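You operate a simulated robot arm through the tools that you are given. There is no shell and no other tool.

Carry out the task below with a simulated two-armed robot. There is one attempt and no reset: what you move stays moved.

TASK
Set the handle tester's brake slider to the white card's mark and try the handle.
Fine: the card is on the black counter; star knob to LOOSE, slide, knob to TIGHT, then turn the white handle to OPEN and back to SHUT.

Only the result counts: the job must be done as asked and must still hold three seconds after the hand-in. Knocking over, shifting, dropping, spilling or breaking anything else fails it.

THE ROBOT
Two 6-joint arms with fingered hands on one trunk, hanging from a carriage that runs on a gantry, over the field with the corners [425, -950], [2477, 90], [1898, 1232], [-154, 191] (x, y) and turns from -6.004 to 6.004 rad about z. Base frame: it is fixed where the carriage stands at the start and does not move with it; the origin is on the floor, on the carriage's upright axis, x ahead of it, y to its left, z up. Units: mm, rad, N and s.
The left shoulder is at the start at [40, 152, 1468], the right one opposite. With the tool pointing down near the work surface each hand reaches from about 620 to 840 mm from the robot's upright axis, wherever it stands, measured 20 degrees to its own side. Places, roughly: brake slider [1900, 0, 1300]; slider star knob [2100, 100, 1300]; white card [2250, 250, 750]; white handle [2100, 100, 1000]. Payload 4 kg a hand.
The tool frame of a hand sits at the grasp point between the pads (the TCP): z along the fingers, y along the line on which they close. The tips reach 30 mm beyond it. The gripper opens to 104 mm. The gripper's body begins 35 mm behind the TCP. The gripper is a hand of 5 fingers: y runs from the thumb to the fingers, the wrist lies at [-15, -104, -178] in the tool frame.
Orientation is that of the tool frame in the base frame, as [roll, pitch, yaw] about the fixed x, y, z axes, in that order (R = Rz(yaw) Ry(pitch) Rx(roll)). With the fingers straight down and the wrist toward the robot, the tool's x, y and z point along [0, 1, 0], [1, 0, 0] and [0, 0, -1] of the base frame.

THE INTERFACE
- The arms move only by the tool play_rows. It takes "left_motion", "right_motion" or both (then of equal length, played together; a hand with none holds still); each is a list of rows, each a list of 6 numbers: the shift along the tool's x, y, z in units of 20 mm (1.0 is 20 mm), then the turn, a rotation vector about the tool's x, y, z in units of 4 degrees (1.0 is 4 degrees). In form: [[tx, ty, tz, rx, ry, rz], ...]. A call has 1 to 20 rows; each row shifts and turns the commanded pose from where the row before left it, along the tool's axes as they then stand. A call with a number of a shift or a turn outside -1 to 1 is refused whole. Rows are played at 5 a second. More than 50 mm and 0.15 rad between two rows, and nothing of the call is played. A pose out of reach is approached as far as the arm can. The call stops where the force on the tool passes 90 N (or 10 N more than at its start, if that is more) or the arm is blocked; 0.2 s more then pass. In this call time passes only in rows, and 0.2 s behind the last. It gives the time, the measured TCP pose, the force on the tool (base axes), the opening and the grip force at its end, in the units of the frame above (readings bear some noise), with the torque about the TCP (base axes, N m) and any sound that the robot's microphone picked up.
- Cameras (640 x 400 px; columns grow to the right, rows downward): "scene" is now at [234.5, -23, 1751.4]; the picture's right is [-0.21, -0.98, 0.00], its down [-0.75, 0.17, -0.64] and it looks along [0.62, -0.14, -0.77] (base axes); focal length 288 px, centre (320, 200). "left" rides on the left gripper at [-60, -83, -120] in its tool frame; the picture's right is [-0.79, -0.29, 0.54], its down [0.56, -0.71, 0.44] and it looks along [0.26, 0.65, 0.72] (tool axes); focal length 234 px, centre (320, 200). "right" rides on the right gripper at [60, -83, -120] in its tool frame; the picture's right is [-0.79, 0.29, -0.54], its down [-0.56, -0.71, 0.44] and it looks along [-0.26, 0.65, 0.72] (tool axes); focal length 234 px, centre (320, 200). There is no depth. A picture from a camera that has moved, and an enlarged one, comes with that camera's place and axes in the base frame and with its lens. The place of the scene camera against the robot may be out by one fixed shift of up to 12 mm in any direction.
- camera(camera): a new picture of that camera. No time passes.
- move_column(by): slides the trunk up (or, below 0, down) by that many mm; the arms and the scene camera ride with it, the base frame stays. It gives what a move gives, with no picture.
- drive_base(legs): drives the robot by 1 to 6 legs, each [ahead, left, turn to the left] in mm, mm and rad, along the robot's own axes; the way and the turn of a leg run together, so that a leg with both is an arc; at most 1500 mm and 3.142 rad a leg. The arms and the cameras ride along, it lands a little off, and it stops where it bumps. It keeps to its track: a leg is cut to what the track allows. It gives what a move gives.
- curl_fingers(index, middle, ring, little, thumb_bend, thumb_turn, hand): sets how far each is bent, from 0 (flat) to 1 (curled in); at 0.3 the hand is open as for a grip, at 0.7 the pads meet at the TCP. One left out holds its place. A second passes; each finger stops where it meets its share of the squeeze, and holds until it gets a number again. It is the only way to open and close the hand. It gives what a move gives, with no picture; readings hold the bend of each and the force on index, middle, ring, little, thumb and palm. thumb_turn goes from beside the hand (0) to across from the fingers (1), as for a grip.
- aim_head(pan, tilt): turns the head with the scene camera to pan (to the left, within 1.501 rad either way) and tilt (down, from -0.506 to 1.204), counted from straight ahead of the robot. It gives what a move gives.
- inspect(camera, box): a new picture of the part [left, top, right, bottom] of that camera's present view, enlarged. No time passes.
- sign_off(): hands the job in; it is judged then, once.

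Places have to be worked out from the pictures, the camera data and where the tool is seen. Open the grippers and draw the arms clear of the work before you hand the job in, unless the task says otherwise.

The tools are called after ">>>" as name(argument=value, ...) on one line, values as JSON. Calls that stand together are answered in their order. play_rows: Moves the arms, as the interface text tells. Its arguments: {"type":"object","properties":{"left_motion":{"type":"array","items":{"type":"array","items":{"type":"number"}}},"right_motion":{"type":"array","items":{"type":"array","items":{"type":"number"}}}},"required":[]} The other tools are called the same way: move_column (by) slides the trunk up or down; curl_fingers (index, middle, ring, little, thumb_bend, thumb_turn, hand) moves the fingers one by one; drive_base (legs) drives the base; aim_head (pan, tilt) turns the head that bears the scene camera; camera (camera) takes a picture; inspect (camera, box) takes an enlarged picture of a part of a camera's view; sign_off () hands the job in.

At the start:

```text
time_s: 0.0
left_position: [597.2, 209.8, 1179.5]
left_tool_rot: [3.141, 0.001, 1.57]
left_force: [0.1, 0.5, 0.4]
left_moment: [0.0, 0.01, -0.01]
left_opening: 103.8
left_finger_force: 0.0
left_shape: jaw
left_bend: [0.3, 0.3, 0.3, 0.3, 0.3, 0.97]
left_finger forces: [0.0, 0.0, 0.1, 0.0, 0.1, 0.0]
right_position: [485.0, -197.2, 1218.0]
right_tool_rot: [3.14, -0.005, 1.578]
right_force: [-0.1, 0.6, -0.3]
right_moment: [-0.01, 0.03, 0.0]
right_opening: 103.5
right_finger_force: 0.0
right_shape: jaw
right_bend: [0.3, 0.3, 0.3, 0.3, 0.3, 0.97]
right_finger forces: [0.0, 0.1, 0.1, 0.0, 0.0, 0.0]
trunk travel left (down, up): [-641.0, 159.0]
robot x, y, heading: [-1.3, 2.0, 0.0]
head pan, tilt: [-0.216, 0.88]
```

scene: 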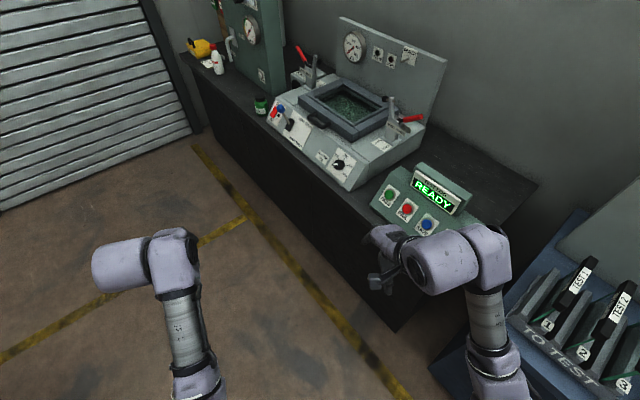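
right: 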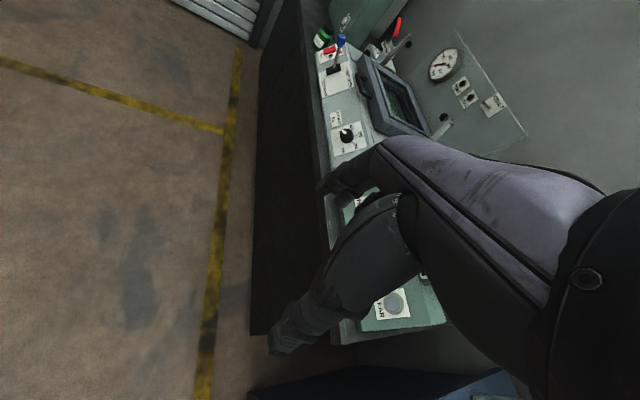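
left: 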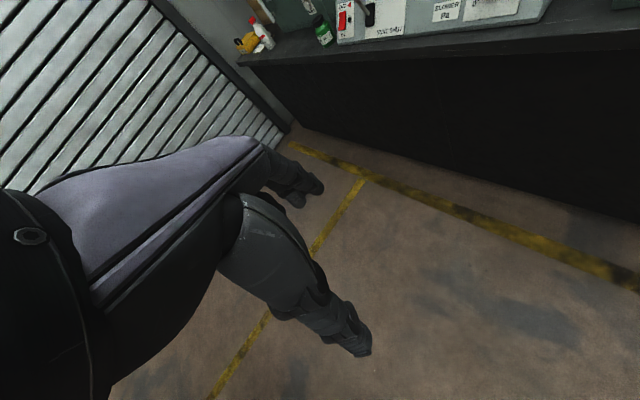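

The first pictures show a bench running away to the far left, with the handle tester at the far end of the counter. I aim the head up toward it to see more.

>>> aim_head(pan=0.0, tilt=0.35)

```text
time_s: 0.9
left_position: [597.0, 208.1, 1180.1]
left_tool_rot: [3.141, 0.0, 1.57]
left_force: [0.3, -0.2, 0.3]
left_moment: [-0.01, -0.01, -0.03]
left_opening: 103.6
left_finger_force: 0.1
left_shape: jaw
left_bend: [0.3, 0.3, 0.3, 0.3, 0.3, 0.97]
left_finger forces: [0.1, 0.0, 0.0, 0.0, 0.0, 0.0]
right_position: [485.8, -196.4, 1218.2]
right_tool_rot: [3.141, -0.004, 1.574]
right_force: [-0.6, -0.5, -0.5]
right_moment: [-0.01, -0.01, -0.01]
right_opening: 103.4
right_finger_force: 0.0
right_shape: jaw
right_bend: [0.3, 0.3, 0.3, 0.3, 0.3, 0.97]
right_finger forces: [0.0, 0.0, 0.1, 0.0, 0.0, 0.1]
trunk travel left (down, up): [-641.0, 159.0]
robot x, y, heading: [3.2, -0.5, 0.001]
head pan, tilt: [0.0, 0.351]
```

I take a scene picture with the new aim.

>>> camera(camera="scene")

>>> inspect(camera="scene", box=[220, 100, 420, 225])

```text
taken
camera scene: at [252.8, -6.6, 1797.3], right [0.0, -1.0, 0.0], down [-0.34, 0.0, -0.94], along [0.94, 0.0, -0.34], focal length 288 px, centre (320, 200)
```

scene: 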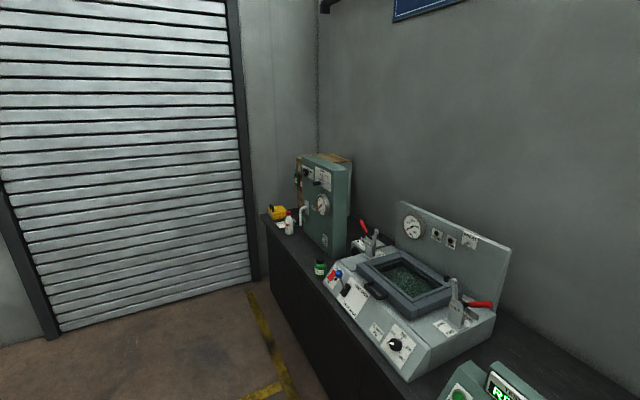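

```text
3.20 times, centred on (320, 162) of scene
camera zoom: at [252.8, -6.6, 1797.3], right [0.0, -1.0, 0.0], down [-0.34, 0.0, -0.94], along [0.94, 0.0, -0.34], focal length 920 px, centre (320, 320)
```

zoom: 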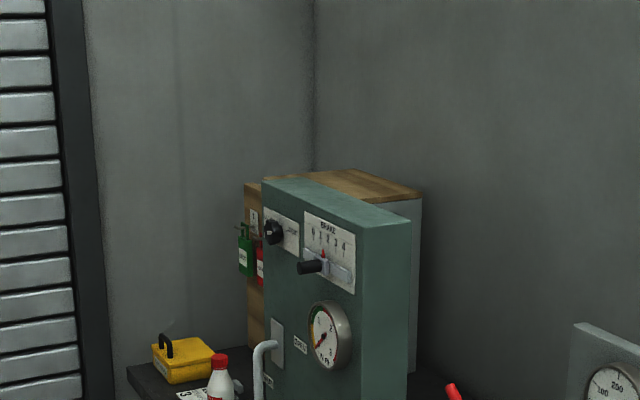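

The tester is the green box near the corner: the brake slider with scale and the star knob are at the top of its face, the handle below. The counter runs along (0.89, 0.45), so the face points toward (-0.45, 0.89); I drive to a place well in front of it and turn to face it, keeping far from the bench.

>>> drive_base(legs=[[822, 478, 0], [0, 0, -1.1], [-60, 949, 0]])

>>> aim_head(pan=0.0, tilt=0.5)

>>> camera(camera="scene")

```text
time_s: 13.2
left_position: [2080.0, 648.1, 1179.9]
left_tool_rot: [-3.141, 0.0, 0.539]
left_force: [-0.7, -0.2, 0.2]
left_moment: [0.0, -0.02, 0.01]
left_opening: 103.7
left_finger_force: 0.0
left_shape: jaw
left_bend: [0.3, 0.3, 0.3, 0.3, 0.3, 0.97]
left_finger forces: [0.0, 0.0, 0.0, 0.1, 0.1, 0.0]
right_position: [1673.9, 534.5, 1218.0]
right_tool_rot: [3.141, -0.005, 0.542]
right_force: [0.0, 0.1, 0.0]
right_moment: [-0.02, 0.02, 0.01]
right_opening: 103.6
right_finger_force: 0.1
right_shape: jaw
right_bend: [0.3, 0.3, 0.3, 0.3, 0.3, 0.97]
right_finger forces: [0.0, 0.1, 0.1, 0.0, 0.0, 0.0]
trunk travel left (down, up): [-641.0, 159.0]
robot x, y, heading: [1596.2, 1054.8, -1.034]
head pan, tilt: [0.0, 0.351]
```

```text
time_s: 13.9
left_position: [2079.5, 647.2, 1180.6]
left_tool_rot: [-3.141, 0.001, 0.537]
left_force: [-0.2, 0.4, 0.0]
left_moment: [0.0, -0.01, 0.0]
left_opening: 103.8
left_finger_force: 0.2
left_shape: jaw
left_bend: [0.3, 0.3, 0.3, 0.3, 0.3, 0.97]
left_finger forces: [0.0, 0.0, 0.0, 0.1, 0.1, 0.0]
right_position: [1675.4, 536.2, 1219.1]
right_tool_rot: [3.14, -0.005, 0.542]
right_force: [-0.1, 0.1, -0.7]
right_moment: [0.02, 0.0, -0.03]
right_opening: 103.8
right_finger_force: 0.1
right_shape: jaw
right_bend: [0.3, 0.3, 0.3, 0.3, 0.3, 0.97]
right_finger forces: [0.1, 0.0, 0.1, 0.1, 0.1, 0.1]
trunk travel left (down, up): [-641.0, 159.0]
robot x, y, heading: [1596.5, 1051.3, -1.033]
head pan, tilt: [0.0, 0.499]
```

```text
taken
camera scene: at [1723.2, 831.7, 1783.7], right [-0.86, -0.51, 0.0], down [-0.25, 0.41, -0.88], along [0.45, -0.75, -0.48], focal length 288 px, centre (320, 200)
```

scene: 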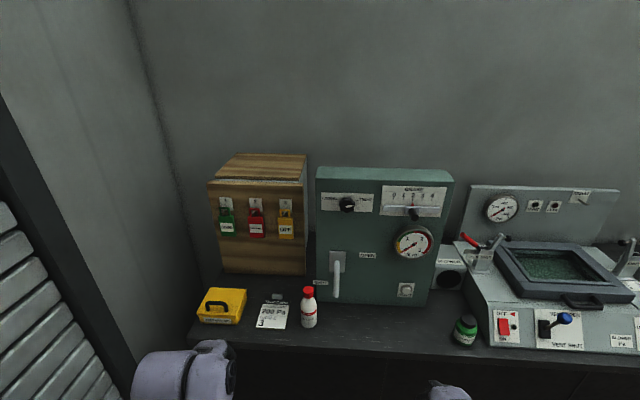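

Now the tester faces me. I enlarge the card, the slider scale, the knob and the handle.

>>> inspect(camera="scene", box=[240, 280, 320, 330])

>>> inspect(camera="scene", box=[310, 175, 454, 265])

>>> inspect(camera="scene", box=[306, 230, 434, 310])

>>> inspect(camera="scene", box=[376, 180, 456, 230])

```text
8.00 times, centred on (280, 305) of scene
camera zoom: at [1723.2, 831.7, 1783.7], right [-0.86, -0.51, 0.0], down [-0.25, 0.41, -0.88], along [0.45, -0.75, -0.48], focal length 2300 px, centre (640, -640)
```

zoom: 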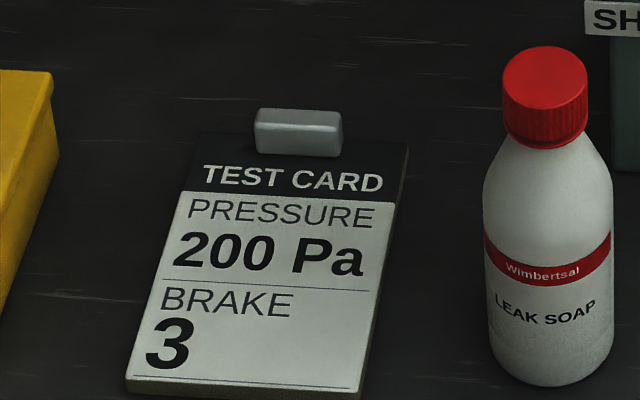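

```text
4.44 times, centred on (382, 220) of scene
camera zoom: at [1723.2, 831.7, 1783.7], right [-0.86, -0.51, 0.0], down [-0.25, 0.41, -0.88], along [0.45, -0.75, -0.48], focal length 1278 px, centre (44, 111)
```

zoom: 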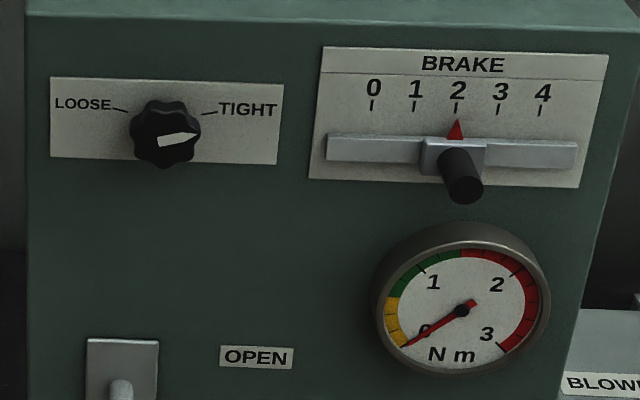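

```text
5.00 times, centred on (370, 270) of scene
camera zoom: at [1723.2, 831.7, 1783.7], right [-0.86, -0.51, 0.0], down [-0.25, 0.41, -0.88], along [0.45, -0.75, -0.48], focal length 1438 px, centre (70, -150)
```

zoom: 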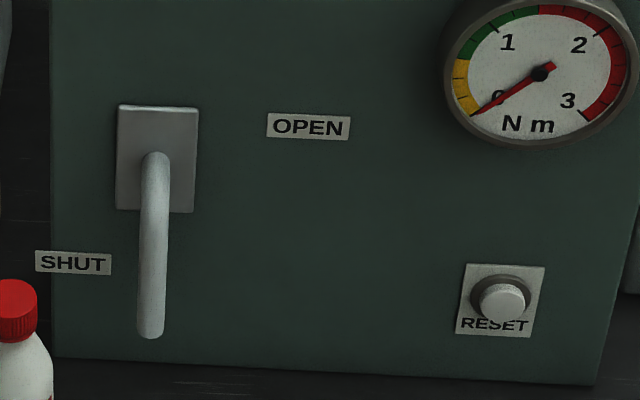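

```text
8.00 times, centred on (416, 205) of scene
camera zoom: at [1723.2, 831.7, 1783.7], right [-0.86, -0.51, 0.0], down [-0.25, 0.41, -0.88], along [0.45, -0.75, -0.48], focal length 2300 px, centre (-448, 160)
```

zoom: 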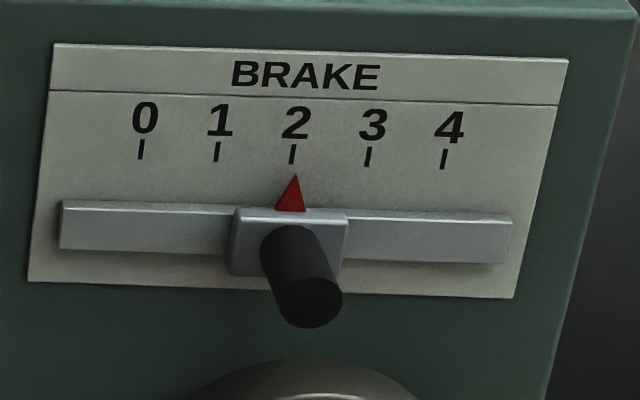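

The card reads BRAKE 3; the slider stands at 2 and the knob at TIGHT, with the handle down at SHUT. Triangulating two views puts the slider triangle near [1881, -10, 1339], knob near [2060, 95, 1325], handle pivot near [2090, 91, 1075] and the counter top near z 862. I first turn both hands to point forward while still far from everything.

>>> play_rows(left_motion=[[0, 0, 0, -1, 0, 0], [0, 0, 0, -1, 0, 0], [0, 0, 0, -1, 0, 0], [0, 0, 0, -1, 0, 0], [0, 0, 0, -1, 0, 0], [0, 0, 0, -1, 0, 0], [0, 0, 0, -1, 0, 0], [0, 0, 0, -1, 0, 0], [0, 0, 0, -1, 0, 0], [0, 0, 0, -1, 0, 0], [0, 0, 0, -1, 0, 0], [0, 0, 0, -1, 0, 0], [0, 0, 0, -1, 0, 0], [0, 0, 0, -1, 0, 0], [0, 0, 0, -1, 0, 0], [0, 0, 0, -1, 0, 0], [0, 0, 0, -1, 0, 0], [0, 0, 0, -1, 0, 0], [0, 0, 0, -1, 0, 0], [0, 0, 0, -1, 0, 0]], right_motion=[[0, 0, 0, -1, 0, 0], [0, 0, 0, -1, 0, 0], [0, 0, 0, -1, 0, 0], [0, 0, 0, -1, 0, 0], [0, 0, 0, -1, 0, 0], [0, 0, 0, -1, 0, 0], [0, 0, 0, -1, 0, 0], [0, 0, 0, -1, 0, 0], [0, 0, 0, -1, 0, 0], [0, 0, 0, -1, 0, 0], [0, 0, 0, -1, 0, 0], [0, 0, 0, -1, 0, 0], [0, 0, 0, -1, 0, 0], [0, 0, 0, -1, 0, 0], [0, 0, 0, -1, 0, 0], [0, 0, 0, -1, 0, 0], [0, 0, 0, -1, 0, 0], [0, 0, 0, -1, 0, 0], [0, 0, 0, -1, 0, 0], [0, 0, 0, -1, 0, 0]])

>>> camera(camera="scene")

```text
time_s: 18.1
left_position: [2108.8, 659.9, 1168.6]
left_tool_rot: [1.882, 0.025, 0.639]
left_force: [0.1, -0.1, -0.1]
left_moment: [0.0, 0.0, 0.01]
left_opening: 103.5
left_finger_force: 0.2
left_shape: jaw
left_bend: [0.3, 0.3, 0.3, 0.3, 0.3, 0.97]
left_finger forces: [0.0, 0.0, 0.0, 0.1, 0.0, 0.1]
left hand out of reach, approached as far as the arm can: row 19, 20
right_position: [1665.3, 304.5, 1361.9]
right_tool_rot: [1.742, -0.004, 0.546]
right_force: [0.7, -0.6, 0.3]
right_moment: [-0.02, -0.01, 0.01]
right_opening: 103.7
right_finger_force: 0.0
right_shape: jaw
right_bend: [0.3, 0.3, 0.3, 0.3, 0.3, 0.97]
right_finger forces: [0.0, 0.1, 0.1, 0.0, 0.0, 0.0]
right hand out of reach, approached as far as the arm can: row 4, 5, 6, 7, 8, 9, 10, 11, 12, 13, 14, 15, 16, 17, 18, 19
trunk travel left (down, up): [-641.0, 159.0]
robot x, y, heading: [1595.0, 1050.5, -1.031]
head pan, tilt: [0.0, 0.499]
```

```text
taken
camera scene: at [1723.2, 831.7, 1783.7], right [-0.86, -0.51, 0.0], down [-0.25, 0.41, -0.88], along [0.45, -0.75, -0.48], focal length 288 px, centre (320, 200)
```

scene: 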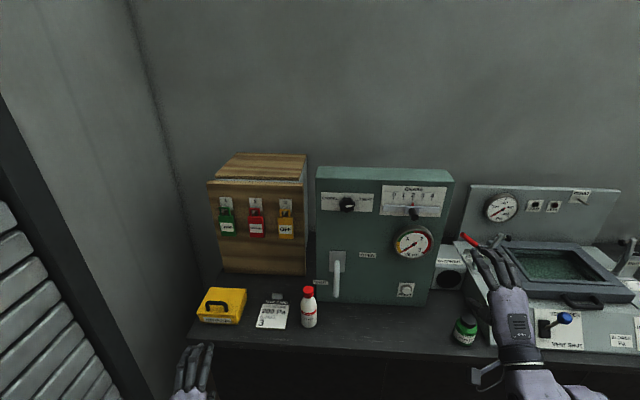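

The right hand was too near at first and ended farther forward; I look closer at it and at its reading to understand the hand's geometry.

>>> inspect(camera="scene", box=[440, 210, 600, 310])

>>> camera(camera="right")

>>> camera(camera="left")

```text
4.00 times, centred on (520, 260) of scene
camera zoom: at [1723.2, 831.7, 1783.7], right [-0.86, -0.51, 0.0], down [-0.25, 0.41, -0.88], along [0.45, -0.75, -0.48], focal length 1150 px, centre (-480, -40)
```

zoom: 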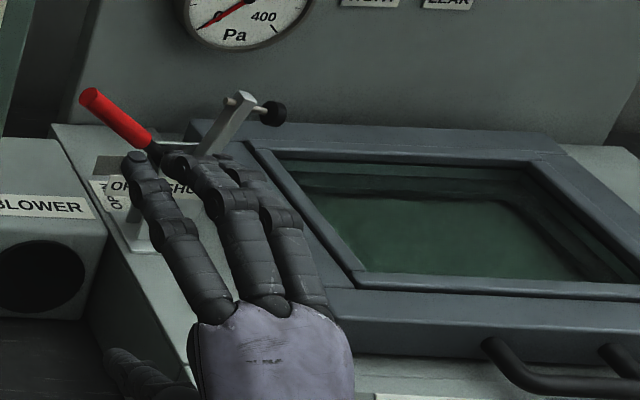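

```text
taken
camera right: at [1650.4, 450.0, 1300.2], right [-0.93, 0.0, 0.37], down [-0.31, -0.55, -0.77], along [0.2, -0.83, 0.51], focal length 234 px, centre (320, 200)
```

right: 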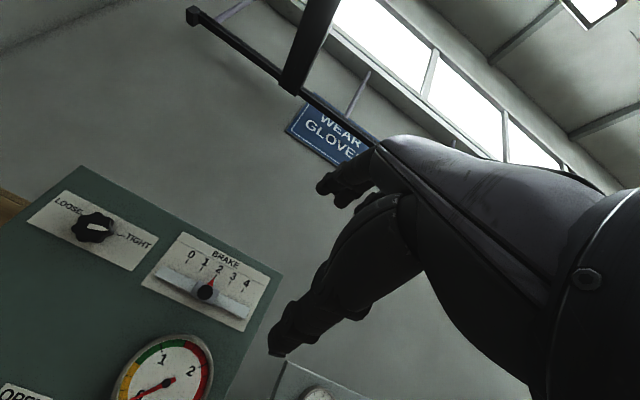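

```text
taken
camera left: at [1975.6, 736.2, 1127.5], right [-0.39, -0.82, -0.42], down [0.55, 0.16, -0.82], along [0.74, -0.55, 0.39], focal length 234 px, centre (320, 200)
```

left: 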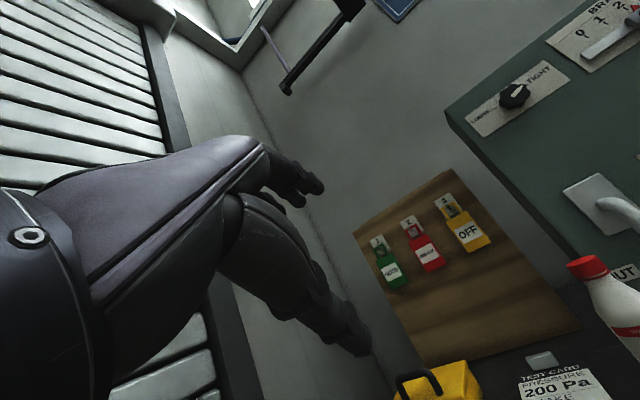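

Both hands point forward and the hand camera sees knob and scale well. Now I square up to the tester (turn -0.067), move closer and to the right, keeping ~100 mm clear of it.

>>> drive_base(legs=[[0, 0, -0.067], [180, -160, 0]])

>>> camera(camera="scene")

>>> camera(camera="right")

```text
time_s: 20.4
left_position: [2018.5, 391.6, 1167.3]
left_tool_rot: [1.885, 0.026, 0.573]
left_force: [0.0, -0.2, -0.2]
left_moment: [0.01, -0.02, -0.04]
left_opening: 103.8
left_finger_force: 0.1
left_shape: jaw
left_bend: [0.3, 0.3, 0.3, 0.3, 0.3, 0.97]
left_finger forces: [0.1, 0.1, 0.0, 0.0, 0.0, 0.0]
right_position: [1556.3, 66.5, 1363.0]
right_tool_rot: [1.743, -0.004, 0.481]
right_force: [-0.2, -0.1, 0.9]
right_moment: [0.0, -0.01, -0.01]
right_opening: 103.7
right_finger_force: 0.1
right_shape: jaw
right_bend: [0.3, 0.3, 0.3, 0.3, 0.3, 0.97]
right_finger forces: [0.0, 0.1, 0.0, 0.0, 0.0, 0.0]
trunk travel left (down, up): [-641.0, 159.0]
robot x, y, heading: [1530.8, 813.2, -1.097]
head pan, tilt: [0.0, 0.499]
```

```text
taken
camera scene: at [1647.2, 587.6, 1783.8], right [-0.89, -0.46, 0.0], down [-0.22, 0.43, -0.88], along [0.4, -0.78, -0.48], focal length 288 px, centre (320, 200)
```

scene: 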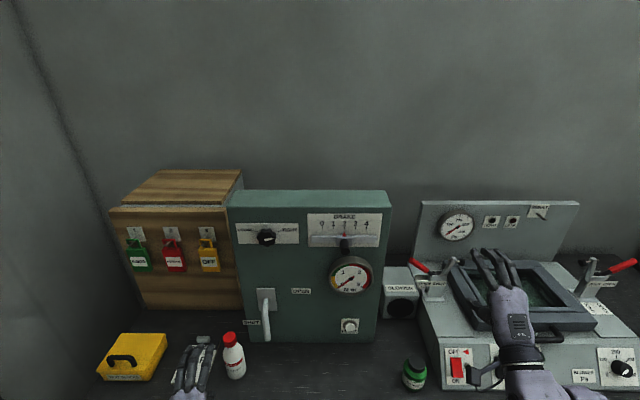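

```text
taken
camera right: at [1549.2, 211.4, 1300.3], right [-0.93, 0.06, 0.37], down [-0.35, -0.53, -0.77], along [0.15, -0.85, 0.51], focal length 234 px, centre (320, 200)
```

right: 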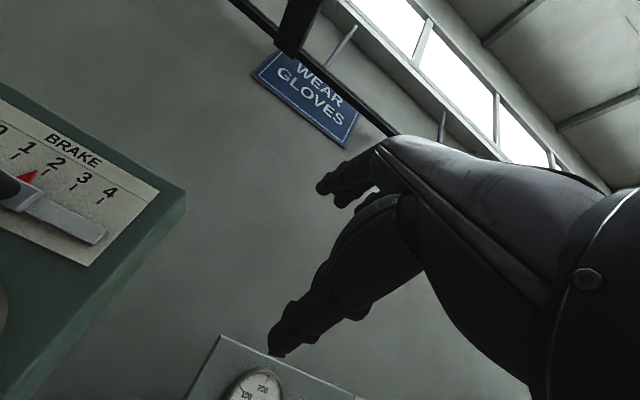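

The robot is squared up (heading -1.097). I now bring the left hand in front of the knob at a safe 160 mm stand-off (u 1881, z 1325) and level it to point straight at the face.

>>> play_rows(left_motion=[[-0.57, 0.946, 0.356, 0, 0, 0], [-0.57, 0.946, 0.356, 0, 0, 0], [-0.57, 0.946, 0.356, 0, 0, 0], [-0.57, 0.946, 0.356, 0, 0, 0], [-0.57, 0.946, 0.356, 0, 0, 0], [-0.57, 0.946, 0.356, 0, 0, 0], [-0.57, 0.946, 0.356, 0, 0, 0], [-0.57, 0.946, 0.356, 0, 0, 0], [-0.57, 0.946, 0.356, 0, 0, 0], [-0.57, 0.946, 0.356, 0, 0, 0], [0, 0, 0, -0.743, -0.215, 0.137], [0, 0, 0, -0.743, -0.215, 0.137], [0, 0, 0, -0.743, -0.215, 0.137], [0, 0, 0, -0.743, -0.215, 0.137], [0, 0, 0, -0.743, -0.215, 0.137], [0, 0, 0, -0.743, -0.215, 0.137]])

>>> camera(camera="scene")

>>> camera(camera="left")

```text
time_s: 23.8
left_position: [1982.0, 279.4, 1370.1]
left_tool_rot: [1.59, -0.014, 0.482]
left_force: [0.1, -0.3, 0.1]
left_moment: [0.01, -0.01, 0.01]
left_opening: 104.0
left_finger_force: 0.1
left_shape: jaw
left_bend: [0.3, 0.3, 0.3, 0.3, 0.3, 0.97]
left_finger forces: [0.0, 0.0, 0.0, 0.0, 0.0, 0.0]
left hand out of reach, approached as far as the arm can: row 1, 2, 3, 4, 13, 14, 15, 16
right_position: [1555.6, 67.3, 1361.8]
right_tool_rot: [1.742, -0.005, 0.487]
right_force: [-0.3, -1.2, 0.4]
right_moment: [-0.04, 0.0, 0.03]
right_opening: 103.7
right_finger_force: 0.2
right_shape: jaw
right_bend: [0.3, 0.3, 0.3, 0.3, 0.3, 0.97]
right_finger forces: [0.0, 0.0, 0.0, 0.0, 0.0, 0.1]
trunk travel left (down, up): [-641.0, 159.0]
robot x, y, heading: [1532.3, 817.2, -1.101]
head pan, tilt: [0.0, 0.499]
```

```text
taken
camera scene: at [1647.4, 587.8, 1783.7], right [-0.89, -0.46, 0.0], down [-0.22, 0.43, -0.88], along [0.4, -0.78, -0.48], focal length 288 px, centre (320, 200)
```

scene: 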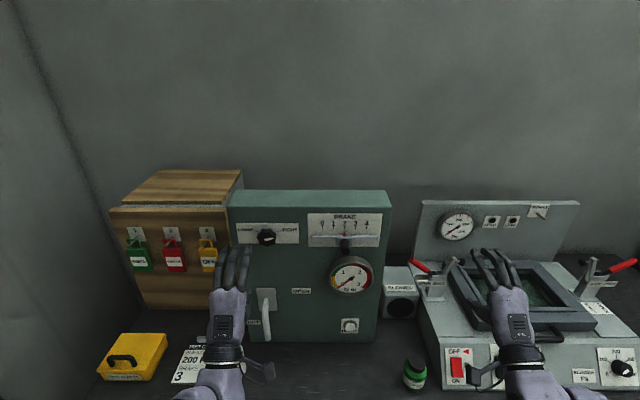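

```text
taken
camera left: at [1873.4, 359.9, 1288.1], right [-0.45, -0.84, -0.31], down [0.7, -0.11, -0.71], along [0.56, -0.53, 0.64], focal length 234 px, centre (320, 200)
```

left: 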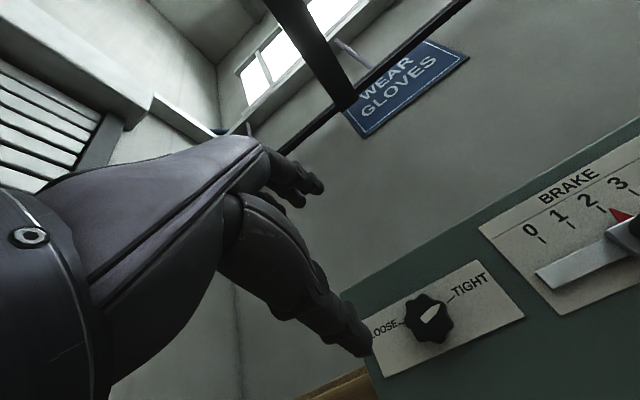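

Left hand and right-hand-camera rays agree: knob front centre at about u 1882, z 1324, N -838 (≈[2058, 102, 1324]). The forward-pointing hand has a minimum reach of ~680 mm, so I drive 80 mm nearer so the knob sits mid-reach.

>>> drive_base(legs=[[80, 0, 0]])

>>> inspect(camera="left", box=[320, 160, 640, 400])

>>> camera(camera="scene")

```text
time_s: 24.8
left_position: [2020.1, 210.3, 1369.9]
left_tool_rot: [1.591, -0.015, 0.484]
left_force: [-0.8, 0.0, 0.5]
left_moment: [0.0, -0.02, -0.02]
left_opening: 103.8
left_finger_force: 0.0
left_shape: jaw
left_bend: [0.3, 0.3, 0.3, 0.3, 0.3, 0.97]
left_finger forces: [0.0, 0.0, 0.0, 0.1, 0.0, 0.0]
right_position: [1592.3, -2.6, 1362.6]
right_tool_rot: [1.742, -0.004, 0.486]
right_force: [-0.6, -0.9, -0.1]
right_moment: [-0.01, 0.0, 0.01]
right_opening: 103.6
right_finger_force: 0.0
right_shape: jaw
right_bend: [0.3, 0.3, 0.3, 0.3, 0.3, 0.97]
right_finger forces: [0.0, 0.0, 0.0, 0.0, 0.0, 0.0]
trunk travel left (down, up): [-641.0, 159.0]
robot x, y, heading: [1573.1, 753.7, -1.094]
head pan, tilt: [0.0, 0.499]
```

```text
1.67 times, centred on (480, 280) of left
camera zoom: at [1910.1, 291.2, 1288.3], right [-0.44, -0.84, -0.31], down [0.7, -0.11, -0.71], along [0.56, -0.53, 0.64], focal length 390 px, centre (53, 67)
```

zoom: 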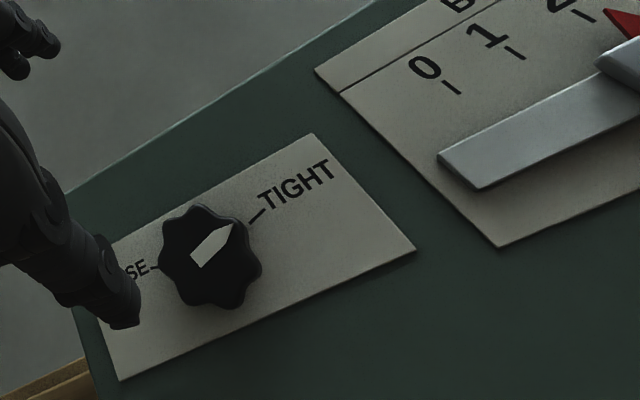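

```text
taken
camera scene: at [1683.4, 519.0, 1783.8], right [-0.89, -0.46, 0.0], down [-0.22, 0.43, -0.88], along [0.4, -0.78, -0.48], focal length 288 px, centre (320, 200)
```

scene: 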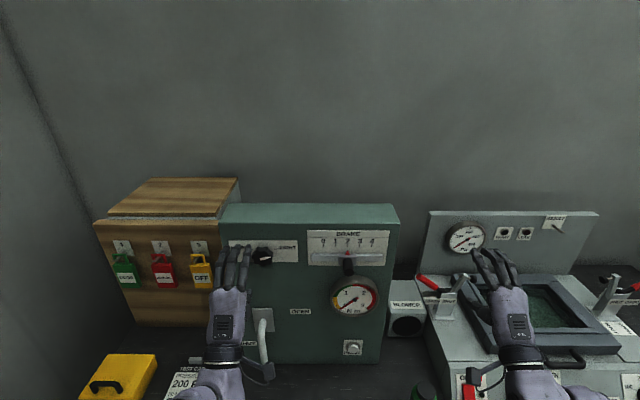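

The knob pointer is at TIGHT and it has lobes for a good grip. I zoom hard from both cameras to judge how deep the knob is.

>>> inspect(camera="left", box=[376, 230, 504, 310])

>>> inspect(camera="scene", box=[224, 230, 304, 280])

>>> inspect(camera="scene", box=[300, 220, 396, 280])

```text
5.00 times, centred on (440, 270) of left
camera zoom: at [1910.1, 291.2, 1288.3], right [-0.44, -0.84, -0.31], down [0.7, -0.11, -0.71], along [0.56, -0.53, 0.64], focal length 1171 px, centre (-280, -150)
```

zoom: 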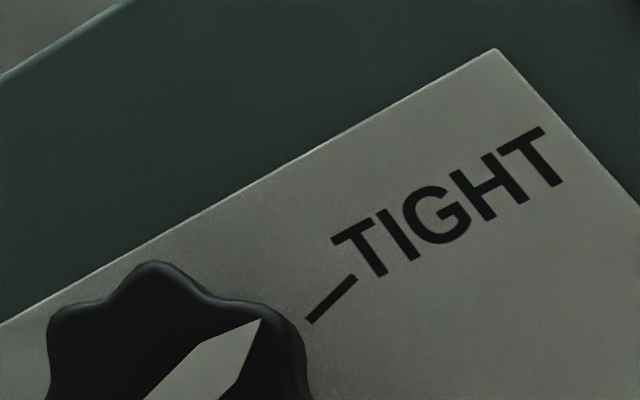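

```text
8.00 times, centred on (264, 255) of scene
camera zoom: at [1683.4, 519.0, 1783.8], right [-0.89, -0.46, 0.0], down [-0.22, 0.43, -0.88], along [0.4, -0.78, -0.48], focal length 2300 px, centre (768, -240)
```

zoom: 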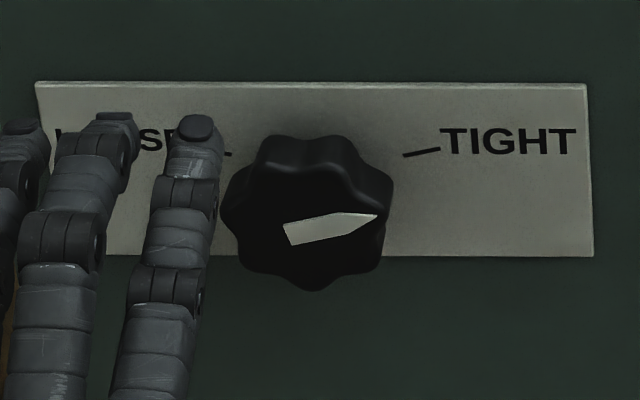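

```text
6.67 times, centred on (348, 250) of scene
camera zoom: at [1683.4, 519.0, 1783.8], right [-0.89, -0.46, 0.0], down [-0.22, 0.43, -0.88], along [0.4, -0.78, -0.48], focal length 1917 px, centre (133, -133)
```

zoom: 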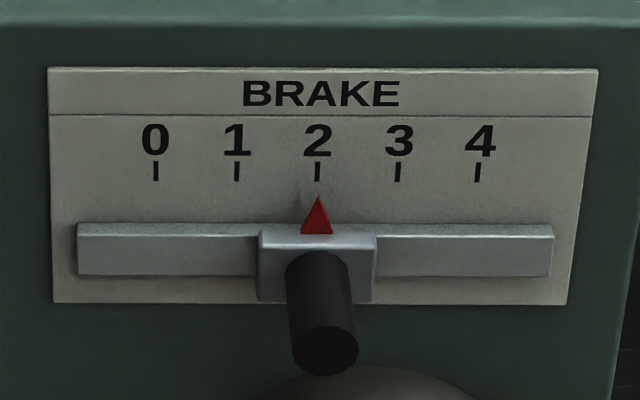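

The knob's axis matches plate centre with plate at N≈-863 and knob front at N≈-838 (about 26 mm deep, 51 mm wide); LOOSE is ~150° counter-clockwise from TIGHT. I line the left TCP up with the knob axis at ~100 mm stand-off and pre-rotate the hand clockwise to see how far the wrist can roll.

>>> play_rows(left_motion=[[-0.25, -0.78, 0.25, -0.1, -0.07, -0.07], [-0.25, -0.78, 0.25, -0.1, -0.07, -0.07], [-0.25, -0.78, 0.25, -0.1, -0.07, -0.07], [0, 0, 0, 0, 0, 1], [0, 0, 0, 0, 0, 1], [0, 0, 0, 0, 0, 1], [0, 0, 0, 0, 0, 1], [0, 0, 0, 0, 0, 1], [0, 0, 0, 0, 0, 1], [0, 0, 0, 0, 0, 1], [0, 0, 0, 0, 0, 1], [0, 0, 0, 0, 0, 1], [0, 0, 0, 0, 0, 1], [0, 0, 0, 0, 0, 1], [0, 0, 0, 0, 0, 1], [0, 0, 0, 0, 0, 1], [0, 0, 0, 0, 0, 1], [0, 0, 0, 0, 0, 1]])

>>> camera(camera="scene")

>>> camera(camera="left")

```text
time_s: 28.6
left_position: [2017.4, 222.5, 1372.8]
left_tool_rot: [1.572, -1.048, 0.47]
left_force: [0.1, -0.7, 1.4]
left_moment: [-0.01, 0.02, 0.01]
left_opening: 103.9
left_finger_force: 0.1
left_shape: jaw
left_bend: [0.3, 0.3, 0.3, 0.3, 0.3, 0.97]
left_finger forces: [0.0, 0.0, 0.1, 0.0, 0.0, 0.0]
left hand out of reach, approached as far as the arm can: row 1, 2, 3
right_position: [1593.3, -2.8, 1362.4]
right_tool_rot: [1.743, -0.004, 0.483]
right_force: [0.7, 0.1, 0.3]
right_moment: [0.0, -0.01, 0.0]
right_opening: 103.8
right_finger_force: 0.1
right_shape: jaw
right_bend: [0.3, 0.3, 0.3, 0.3, 0.3, 0.97]
right_finger forces: [0.1, 0.0, 0.1, 0.0, 0.0, 0.0]
trunk travel left (down, up): [-641.0, 159.0]
robot x, y, heading: [1568.0, 746.5, -1.093]
head pan, tilt: [0.0, 0.499]
```

```text
taken
camera scene: at [1683.3, 519.2, 1783.7], right [-0.89, -0.46, 0.0], down [-0.22, 0.43, -0.88], along [0.4, -0.78, -0.48], focal length 288 px, centre (320, 200)
```

scene: 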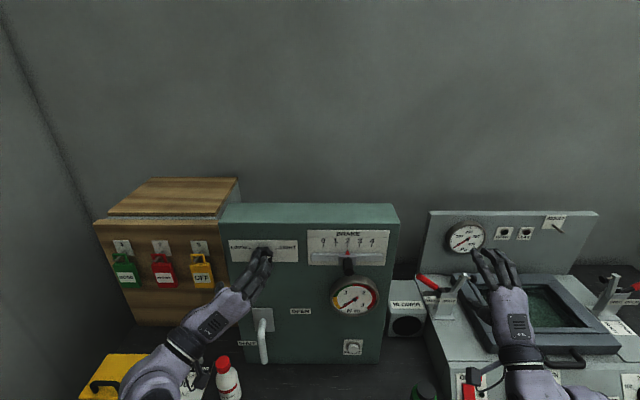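

```text
taken
camera left: at [2000.6, 348.9, 1277.8], right [0.12, -0.55, -0.83], down [0.99, 0.01, 0.13], along [-0.06, -0.84, 0.55], focal length 234 px, centre (320, 200)
```

left: 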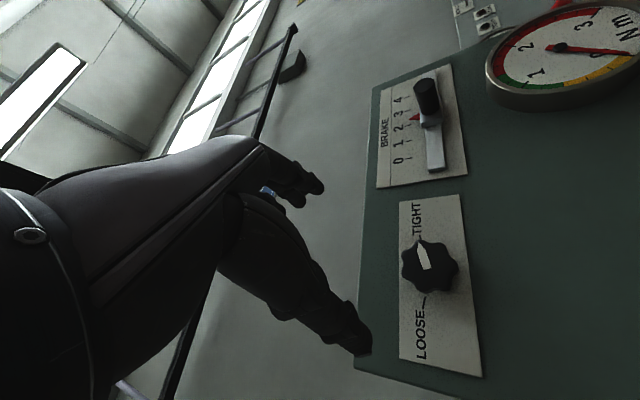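

The +60° roll is reachable. I move the hand onto the knob axis (u≈1884, z≈1324) at N -775, fingertips still ~30 mm short of the knob.

>>> play_rows(left_motion=[[-0.64, -0.14, 0.775, 0, 0, 0], [-0.64, -0.14, 0.775, 0, 0, 0], [-0.64, -0.14, 0.775, 0, 0, 0], [-0.64, -0.14, 0.775, 0, 0, 0]])

>>> inspect(camera="scene", box=[204, 220, 332, 300])

>>> camera(camera="left")

>>> camera(camera="right")

```text
time_s: 29.6
left_position: [2030.7, 160.4, 1321.3]
left_tool_rot: [1.57, -1.047, 0.471]
left_force: [0.2, -0.3, -0.5]
left_moment: [0.0, -0.01, -0.01]
left_opening: 103.7
left_finger_force: 0.1
left_shape: jaw
left_bend: [0.3, 0.3, 0.3, 0.3, 0.3, 0.97]
left_finger forces: [0.0, 0.1, 0.0, 0.1, 0.0, 0.0]
right_position: [1593.5, -3.1, 1361.6]
right_tool_rot: [1.744, -0.004, 0.484]
right_force: [0.0, -0.5, -0.5]
right_moment: [0.02, 0.01, 0.02]
right_opening: 103.7
right_finger_force: 0.0
right_shape: jaw
right_bend: [0.3, 0.3, 0.3, 0.3, 0.3, 0.97]
right_finger forces: [0.1, 0.0, 0.0, 0.1, 0.0, 0.0]
trunk travel left (down, up): [-641.0, 159.0]
robot x, y, heading: [1571.5, 749.4, -1.093]
head pan, tilt: [0.0, 0.499]
```

```text
5.00 times, centred on (268, 260) of scene
camera zoom: at [1683.3, 519.1, 1783.7], right [-0.89, -0.46, 0.0], down [-0.22, 0.43, -0.88], along [0.4, -0.78, -0.48], focal length 1438 px, centre (580, -100)
```

zoom: 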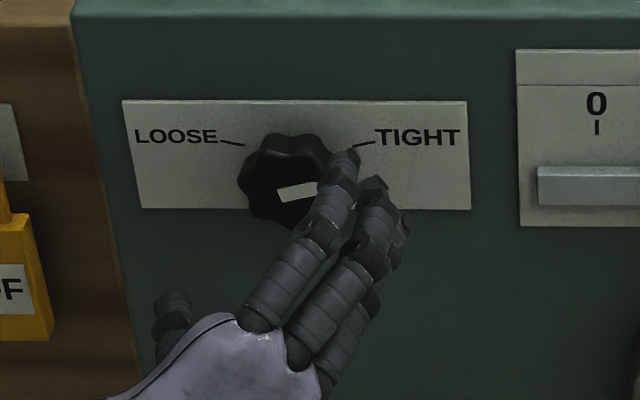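

```text
taken
camera left: at [2013.6, 286.1, 1227.5], right [0.12, -0.55, -0.83], down [0.99, 0.01, 0.13], along [-0.06, -0.84, 0.55], focal length 234 px, centre (320, 200)
```

left: 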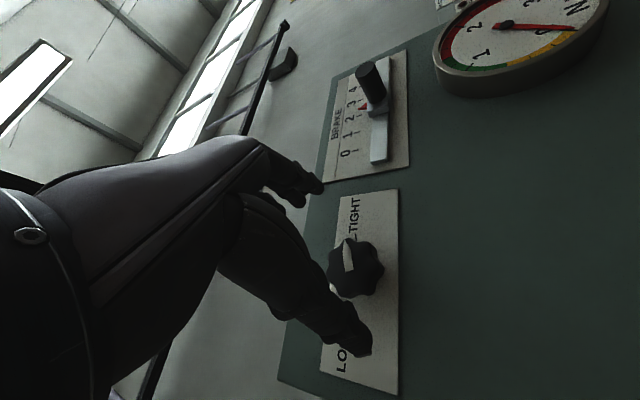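

```text
taken
camera right: at [1586.3, 142.8, 1300.2], right [-0.93, 0.06, 0.37], down [-0.35, -0.53, -0.77], along [0.15, -0.85, 0.51], focal length 234 px, centre (320, 200)
```

right: 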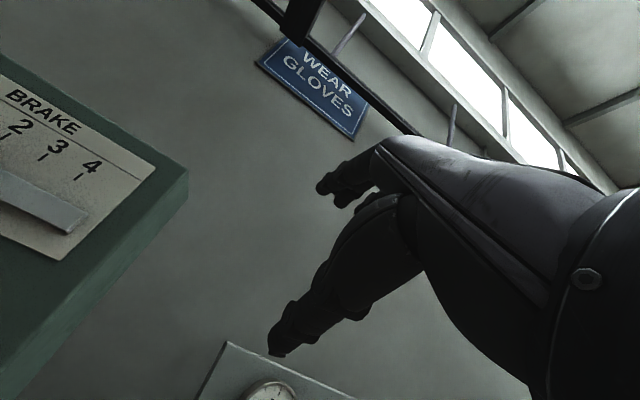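

The hand is on the knob's axis at N -775 with clearance all round. I advance 40 mm so that the open fingers straddle the knob, watching the force.

>>> play_rows(left_motion=[[0, 0, 0.5, 0, 0, 0], [0, 0, 0.5, 0, 0, 0], [0, 0, 0.5, 0, 0, 0], [0, 0, 0.5, 0, 0, 0]])

>>> inspect(camera="scene", box=[204, 220, 332, 300])

>>> inspect(camera="left", box=[200, 150, 456, 310])

```text
time_s: 30.6
left_position: [2048.9, 123.1, 1319.9]
left_tool_rot: [1.571, -1.046, 0.469]
left_force: [1.1, -0.7, -0.2]
left_moment: [0.02, 0.03, -0.01]
left_opening: 103.9
left_finger_force: 0.1
left_shape: jaw
left_bend: [0.3, 0.3, 0.3, 0.3, 0.3, 0.97]
left_finger forces: [0.0, 0.0, 0.0, 0.1, 0.0, 0.0]
right_position: [1594.2, -2.1, 1362.5]
right_tool_rot: [1.742, -0.004, 0.484]
right_force: [-1.2, -0.4, 0.0]
right_moment: [0.03, 0.01, 0.01]
right_opening: 103.6
right_finger_force: 0.0
right_shape: jaw
right_bend: [0.3, 0.3, 0.3, 0.3, 0.3, 0.97]
right_finger forces: [0.0, 0.1, 0.0, 0.0, 0.1, 0.0]
trunk travel left (down, up): [-641.0, 159.0]
robot x, y, heading: [1569.9, 751.5, -1.091]
head pan, tilt: [0.0, 0.499]
```

```text
5.00 times, centred on (268, 260) of scene
camera zoom: at [1683.3, 519.1, 1783.7], right [-0.89, -0.46, 0.0], down [-0.22, 0.43, -0.88], along [0.4, -0.78, -0.48], focal length 1438 px, centre (580, -100)
```

zoom: 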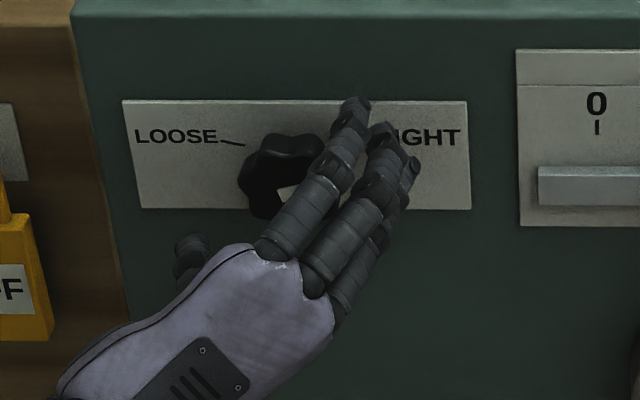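

```text
2.50 times, centred on (328, 230) of left
camera zoom: at [2033.1, 250.2, 1226.7], right [0.12, -0.55, -0.83], down [0.99, 0.01, 0.13], along [-0.06, -0.84, 0.55], focal length 585 px, centre (300, 125)
```

zoom: 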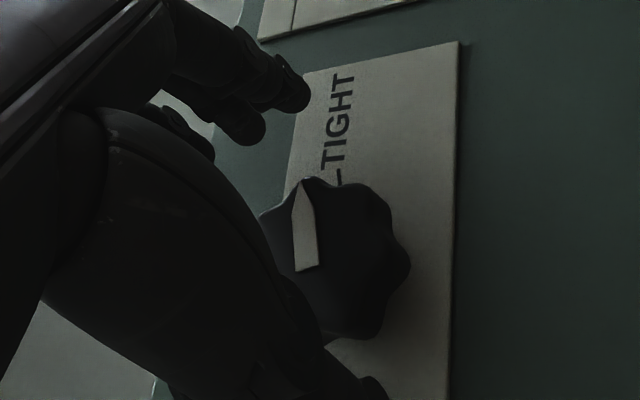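

No contact yet at N -816; the knob sits between thumb and fingertips in the hand camera. I advance another 12 mm and raise 3 mm.

>>> play_rows(left_motion=[[0.07, 0.04, 0.2, 0, 0, 0], [0.06, 0.04, 0.2, 0, 0, 0], [0, 0, 0.2, 0, 0, 0]])

>>> inspect(camera="left", box=[200, 150, 456, 310])

>>> inspect(camera="scene", box=[224, 230, 304, 280])

```text
time_s: 31.4
left_position: [2054.6, 112.6, 1325.4]
left_tool_rot: [1.57, -1.047, 0.469]
left_force: [-0.1, 0.2, 0.1]
left_moment: [-0.03, -0.02, -0.05]
left_opening: 103.8
left_finger_force: 0.1
left_shape: jaw
left_bend: [0.3, 0.3, 0.3, 0.3, 0.3, 0.97]
left_finger forces: [0.0, 0.1, 0.0, 0.0, 0.1, 0.0]
right_position: [1593.0, -2.1, 1362.7]
right_tool_rot: [1.744, -0.005, 0.485]
right_force: [0.6, -0.5, -0.8]
right_moment: [0.0, -0.02, -0.01]
right_opening: 103.5
right_finger_force: 0.0
right_shape: jaw
right_bend: [0.3, 0.3, 0.3, 0.3, 0.3, 0.97]
right_finger forces: [0.1, 0.0, 0.0, 0.0, 0.0, 0.0]
trunk travel left (down, up): [-641.0, 159.0]
robot x, y, heading: [1569.3, 751.5, -1.095]
head pan, tilt: [0.0, 0.499]
```

```text
2.50 times, centred on (328, 230) of left
camera zoom: at [2038.0, 238.9, 1231.0], right [0.12, -0.55, -0.83], down [0.99, 0.01, 0.13], along [-0.06, -0.84, 0.55], focal length 585 px, centre (300, 125)
```

zoom: 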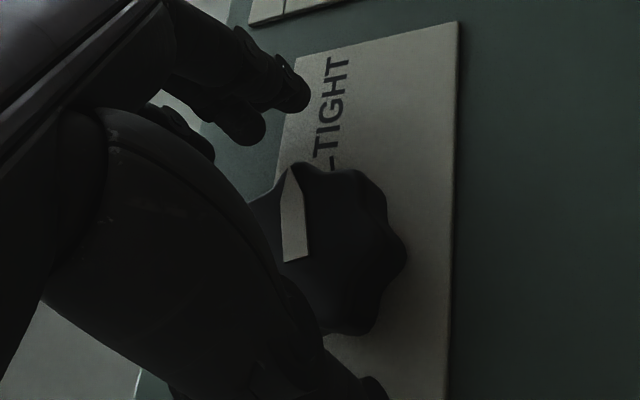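

```text
8.00 times, centred on (264, 255) of scene
camera zoom: at [1683.3, 519.2, 1783.7], right [-0.89, -0.46, 0.0], down [-0.22, 0.43, -0.88], along [0.4, -0.78, -0.48], focal length 2300 px, centre (768, -240)
```

zoom: 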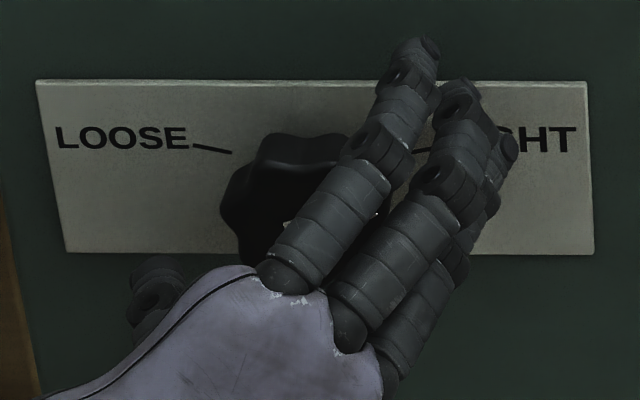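

The pointer's root lines up with the hand axis about 10 mm beyond the TCP, so the knob front is at N≈-838 and the hand is centred. I close index, middle and thumb on the knob, leaving ring and little open.

>>> curl_fingers(hand="left", index=0.7, middle=0.7, thumb_bend=0.7)

>>> inspect(camera="scene", box=[224, 230, 304, 280])

>>> inspect(camera="left", box=[200, 150, 456, 310])

```text
time_s: 32.4
left_position: [2054.0, 113.5, 1325.2]
left_tool_rot: [1.568, -1.044, 0.471]
left_force: [-5.1, 0.1, 5.2]
left_moment: [-0.12, -0.09, -0.17]
left_opening: 43.6
left_finger_force: 13.6
left_shape: fingers
left_bend: [0.55, 0.57, 0.3, 0.3, 0.54, 0.97]
left_finger forces: [8.9, 8.5, 0.0, 0.1, 10.7, 0.1]
right_position: [1593.0, -2.7, 1363.1]
right_tool_rot: [1.743, -0.004, 0.485]
right_force: [-1.2, 0.3, -0.2]
right_moment: [-0.02, 0.01, -0.04]
right_opening: 103.8
right_finger_force: 0.1
right_shape: jaw
right_bend: [0.3, 0.3, 0.3, 0.3, 0.3, 0.97]
right_finger forces: [0.0, 0.1, 0.1, 0.0, 0.0, 0.1]
trunk travel left (down, up): [-641.0, 159.0]
robot x, y, heading: [1566.8, 746.0, -1.092]
head pan, tilt: [0.0, 0.499]
```

```text
8.00 times, centred on (264, 255) of scene
camera zoom: at [1683.1, 519.0, 1783.8], right [-0.89, -0.46, 0.0], down [-0.22, 0.43, -0.88], along [0.4, -0.78, -0.48], focal length 2300 px, centre (768, -240)
```

zoom: 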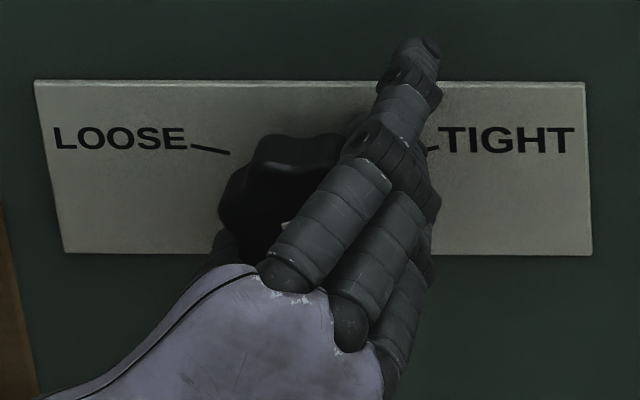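

```text
2.50 times, centred on (328, 230) of left
camera zoom: at [2037.3, 238.4, 1231.5], right [0.12, -0.55, -0.83], down [0.99, 0.01, 0.13], along [-0.06, -0.83, 0.55], focal length 585 px, centre (300, 125)
```

zoom: 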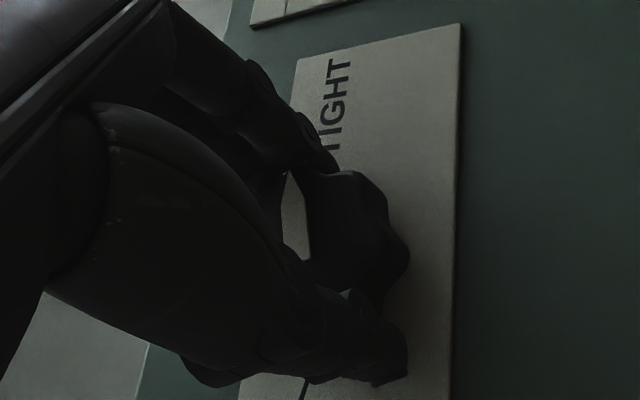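

The grip holds at 43.6 mm with about 10 N per finger. I turn the hand counter-clockwise 20° and check that the knob follows.

>>> play_rows(left_motion=[[0, 0, 0, 0, 0, -1], [0, 0, 0, 0, 0, -1], [0, 0, 0, 0, 0, -1], [0, 0, 0, 0, 0, -1], [0, 0, 0, 0, 0, -1]])

>>> inspect(camera="left", box=[200, 150, 456, 310])

>>> inspect(camera="scene", box=[224, 230, 304, 280])

```text
time_s: 33.6
left_position: [2053.8, 112.9, 1326.0]
left_tool_rot: [1.568, -0.695, 0.47]
left_force: [-3.8, -6.1, 5.8]
left_moment: [-0.15, -0.11, -0.19]
left_opening: 43.8
left_finger_force: 13.8
left_shape: fingers
left_bend: [0.54, 0.57, 0.3, 0.3, 0.55, 0.96]
left_finger forces: [9.2, 8.1, 0.0, 0.0, 9.6, 0.1]
right_position: [1592.6, -3.8, 1361.8]
right_tool_rot: [1.743, -0.004, 0.484]
right_force: [0.5, 0.0, 0.0]
right_moment: [0.0, 0.0, 0.03]
right_opening: 103.6
right_finger_force: 0.1
right_shape: jaw
right_bend: [0.3, 0.3, 0.3, 0.3, 0.3, 0.97]
right_finger forces: [0.0, 0.0, 0.1, 0.0, 0.0, 0.0]
trunk travel left (down, up): [-641.0, 159.0]
robot x, y, heading: [1565.8, 748.6, -1.094]
head pan, tilt: [0.0, 0.499]
```

```text
2.50 times, centred on (328, 230) of left
camera zoom: at [2006.7, 223.5, 1223.3], right [-0.13, -0.68, -0.73], down [0.98, 0.01, -0.18], along [0.13, -0.74, 0.66], focal length 585 px, centre (300, 125)
```

zoom: 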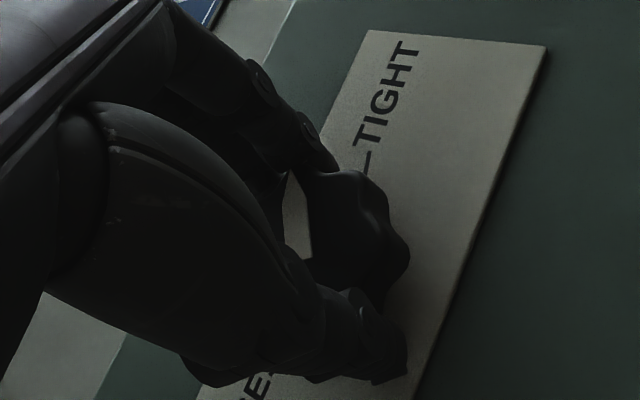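

```text
8.00 times, centred on (264, 255) of scene
camera zoom: at [1683.2, 518.7, 1783.9], right [-0.89, -0.46, 0.0], down [-0.22, 0.42, -0.88], along [0.4, -0.78, -0.48], focal length 2300 px, centre (768, -240)
```

zoom: 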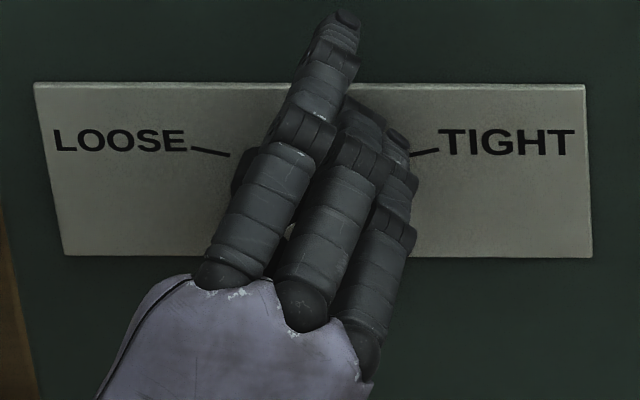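

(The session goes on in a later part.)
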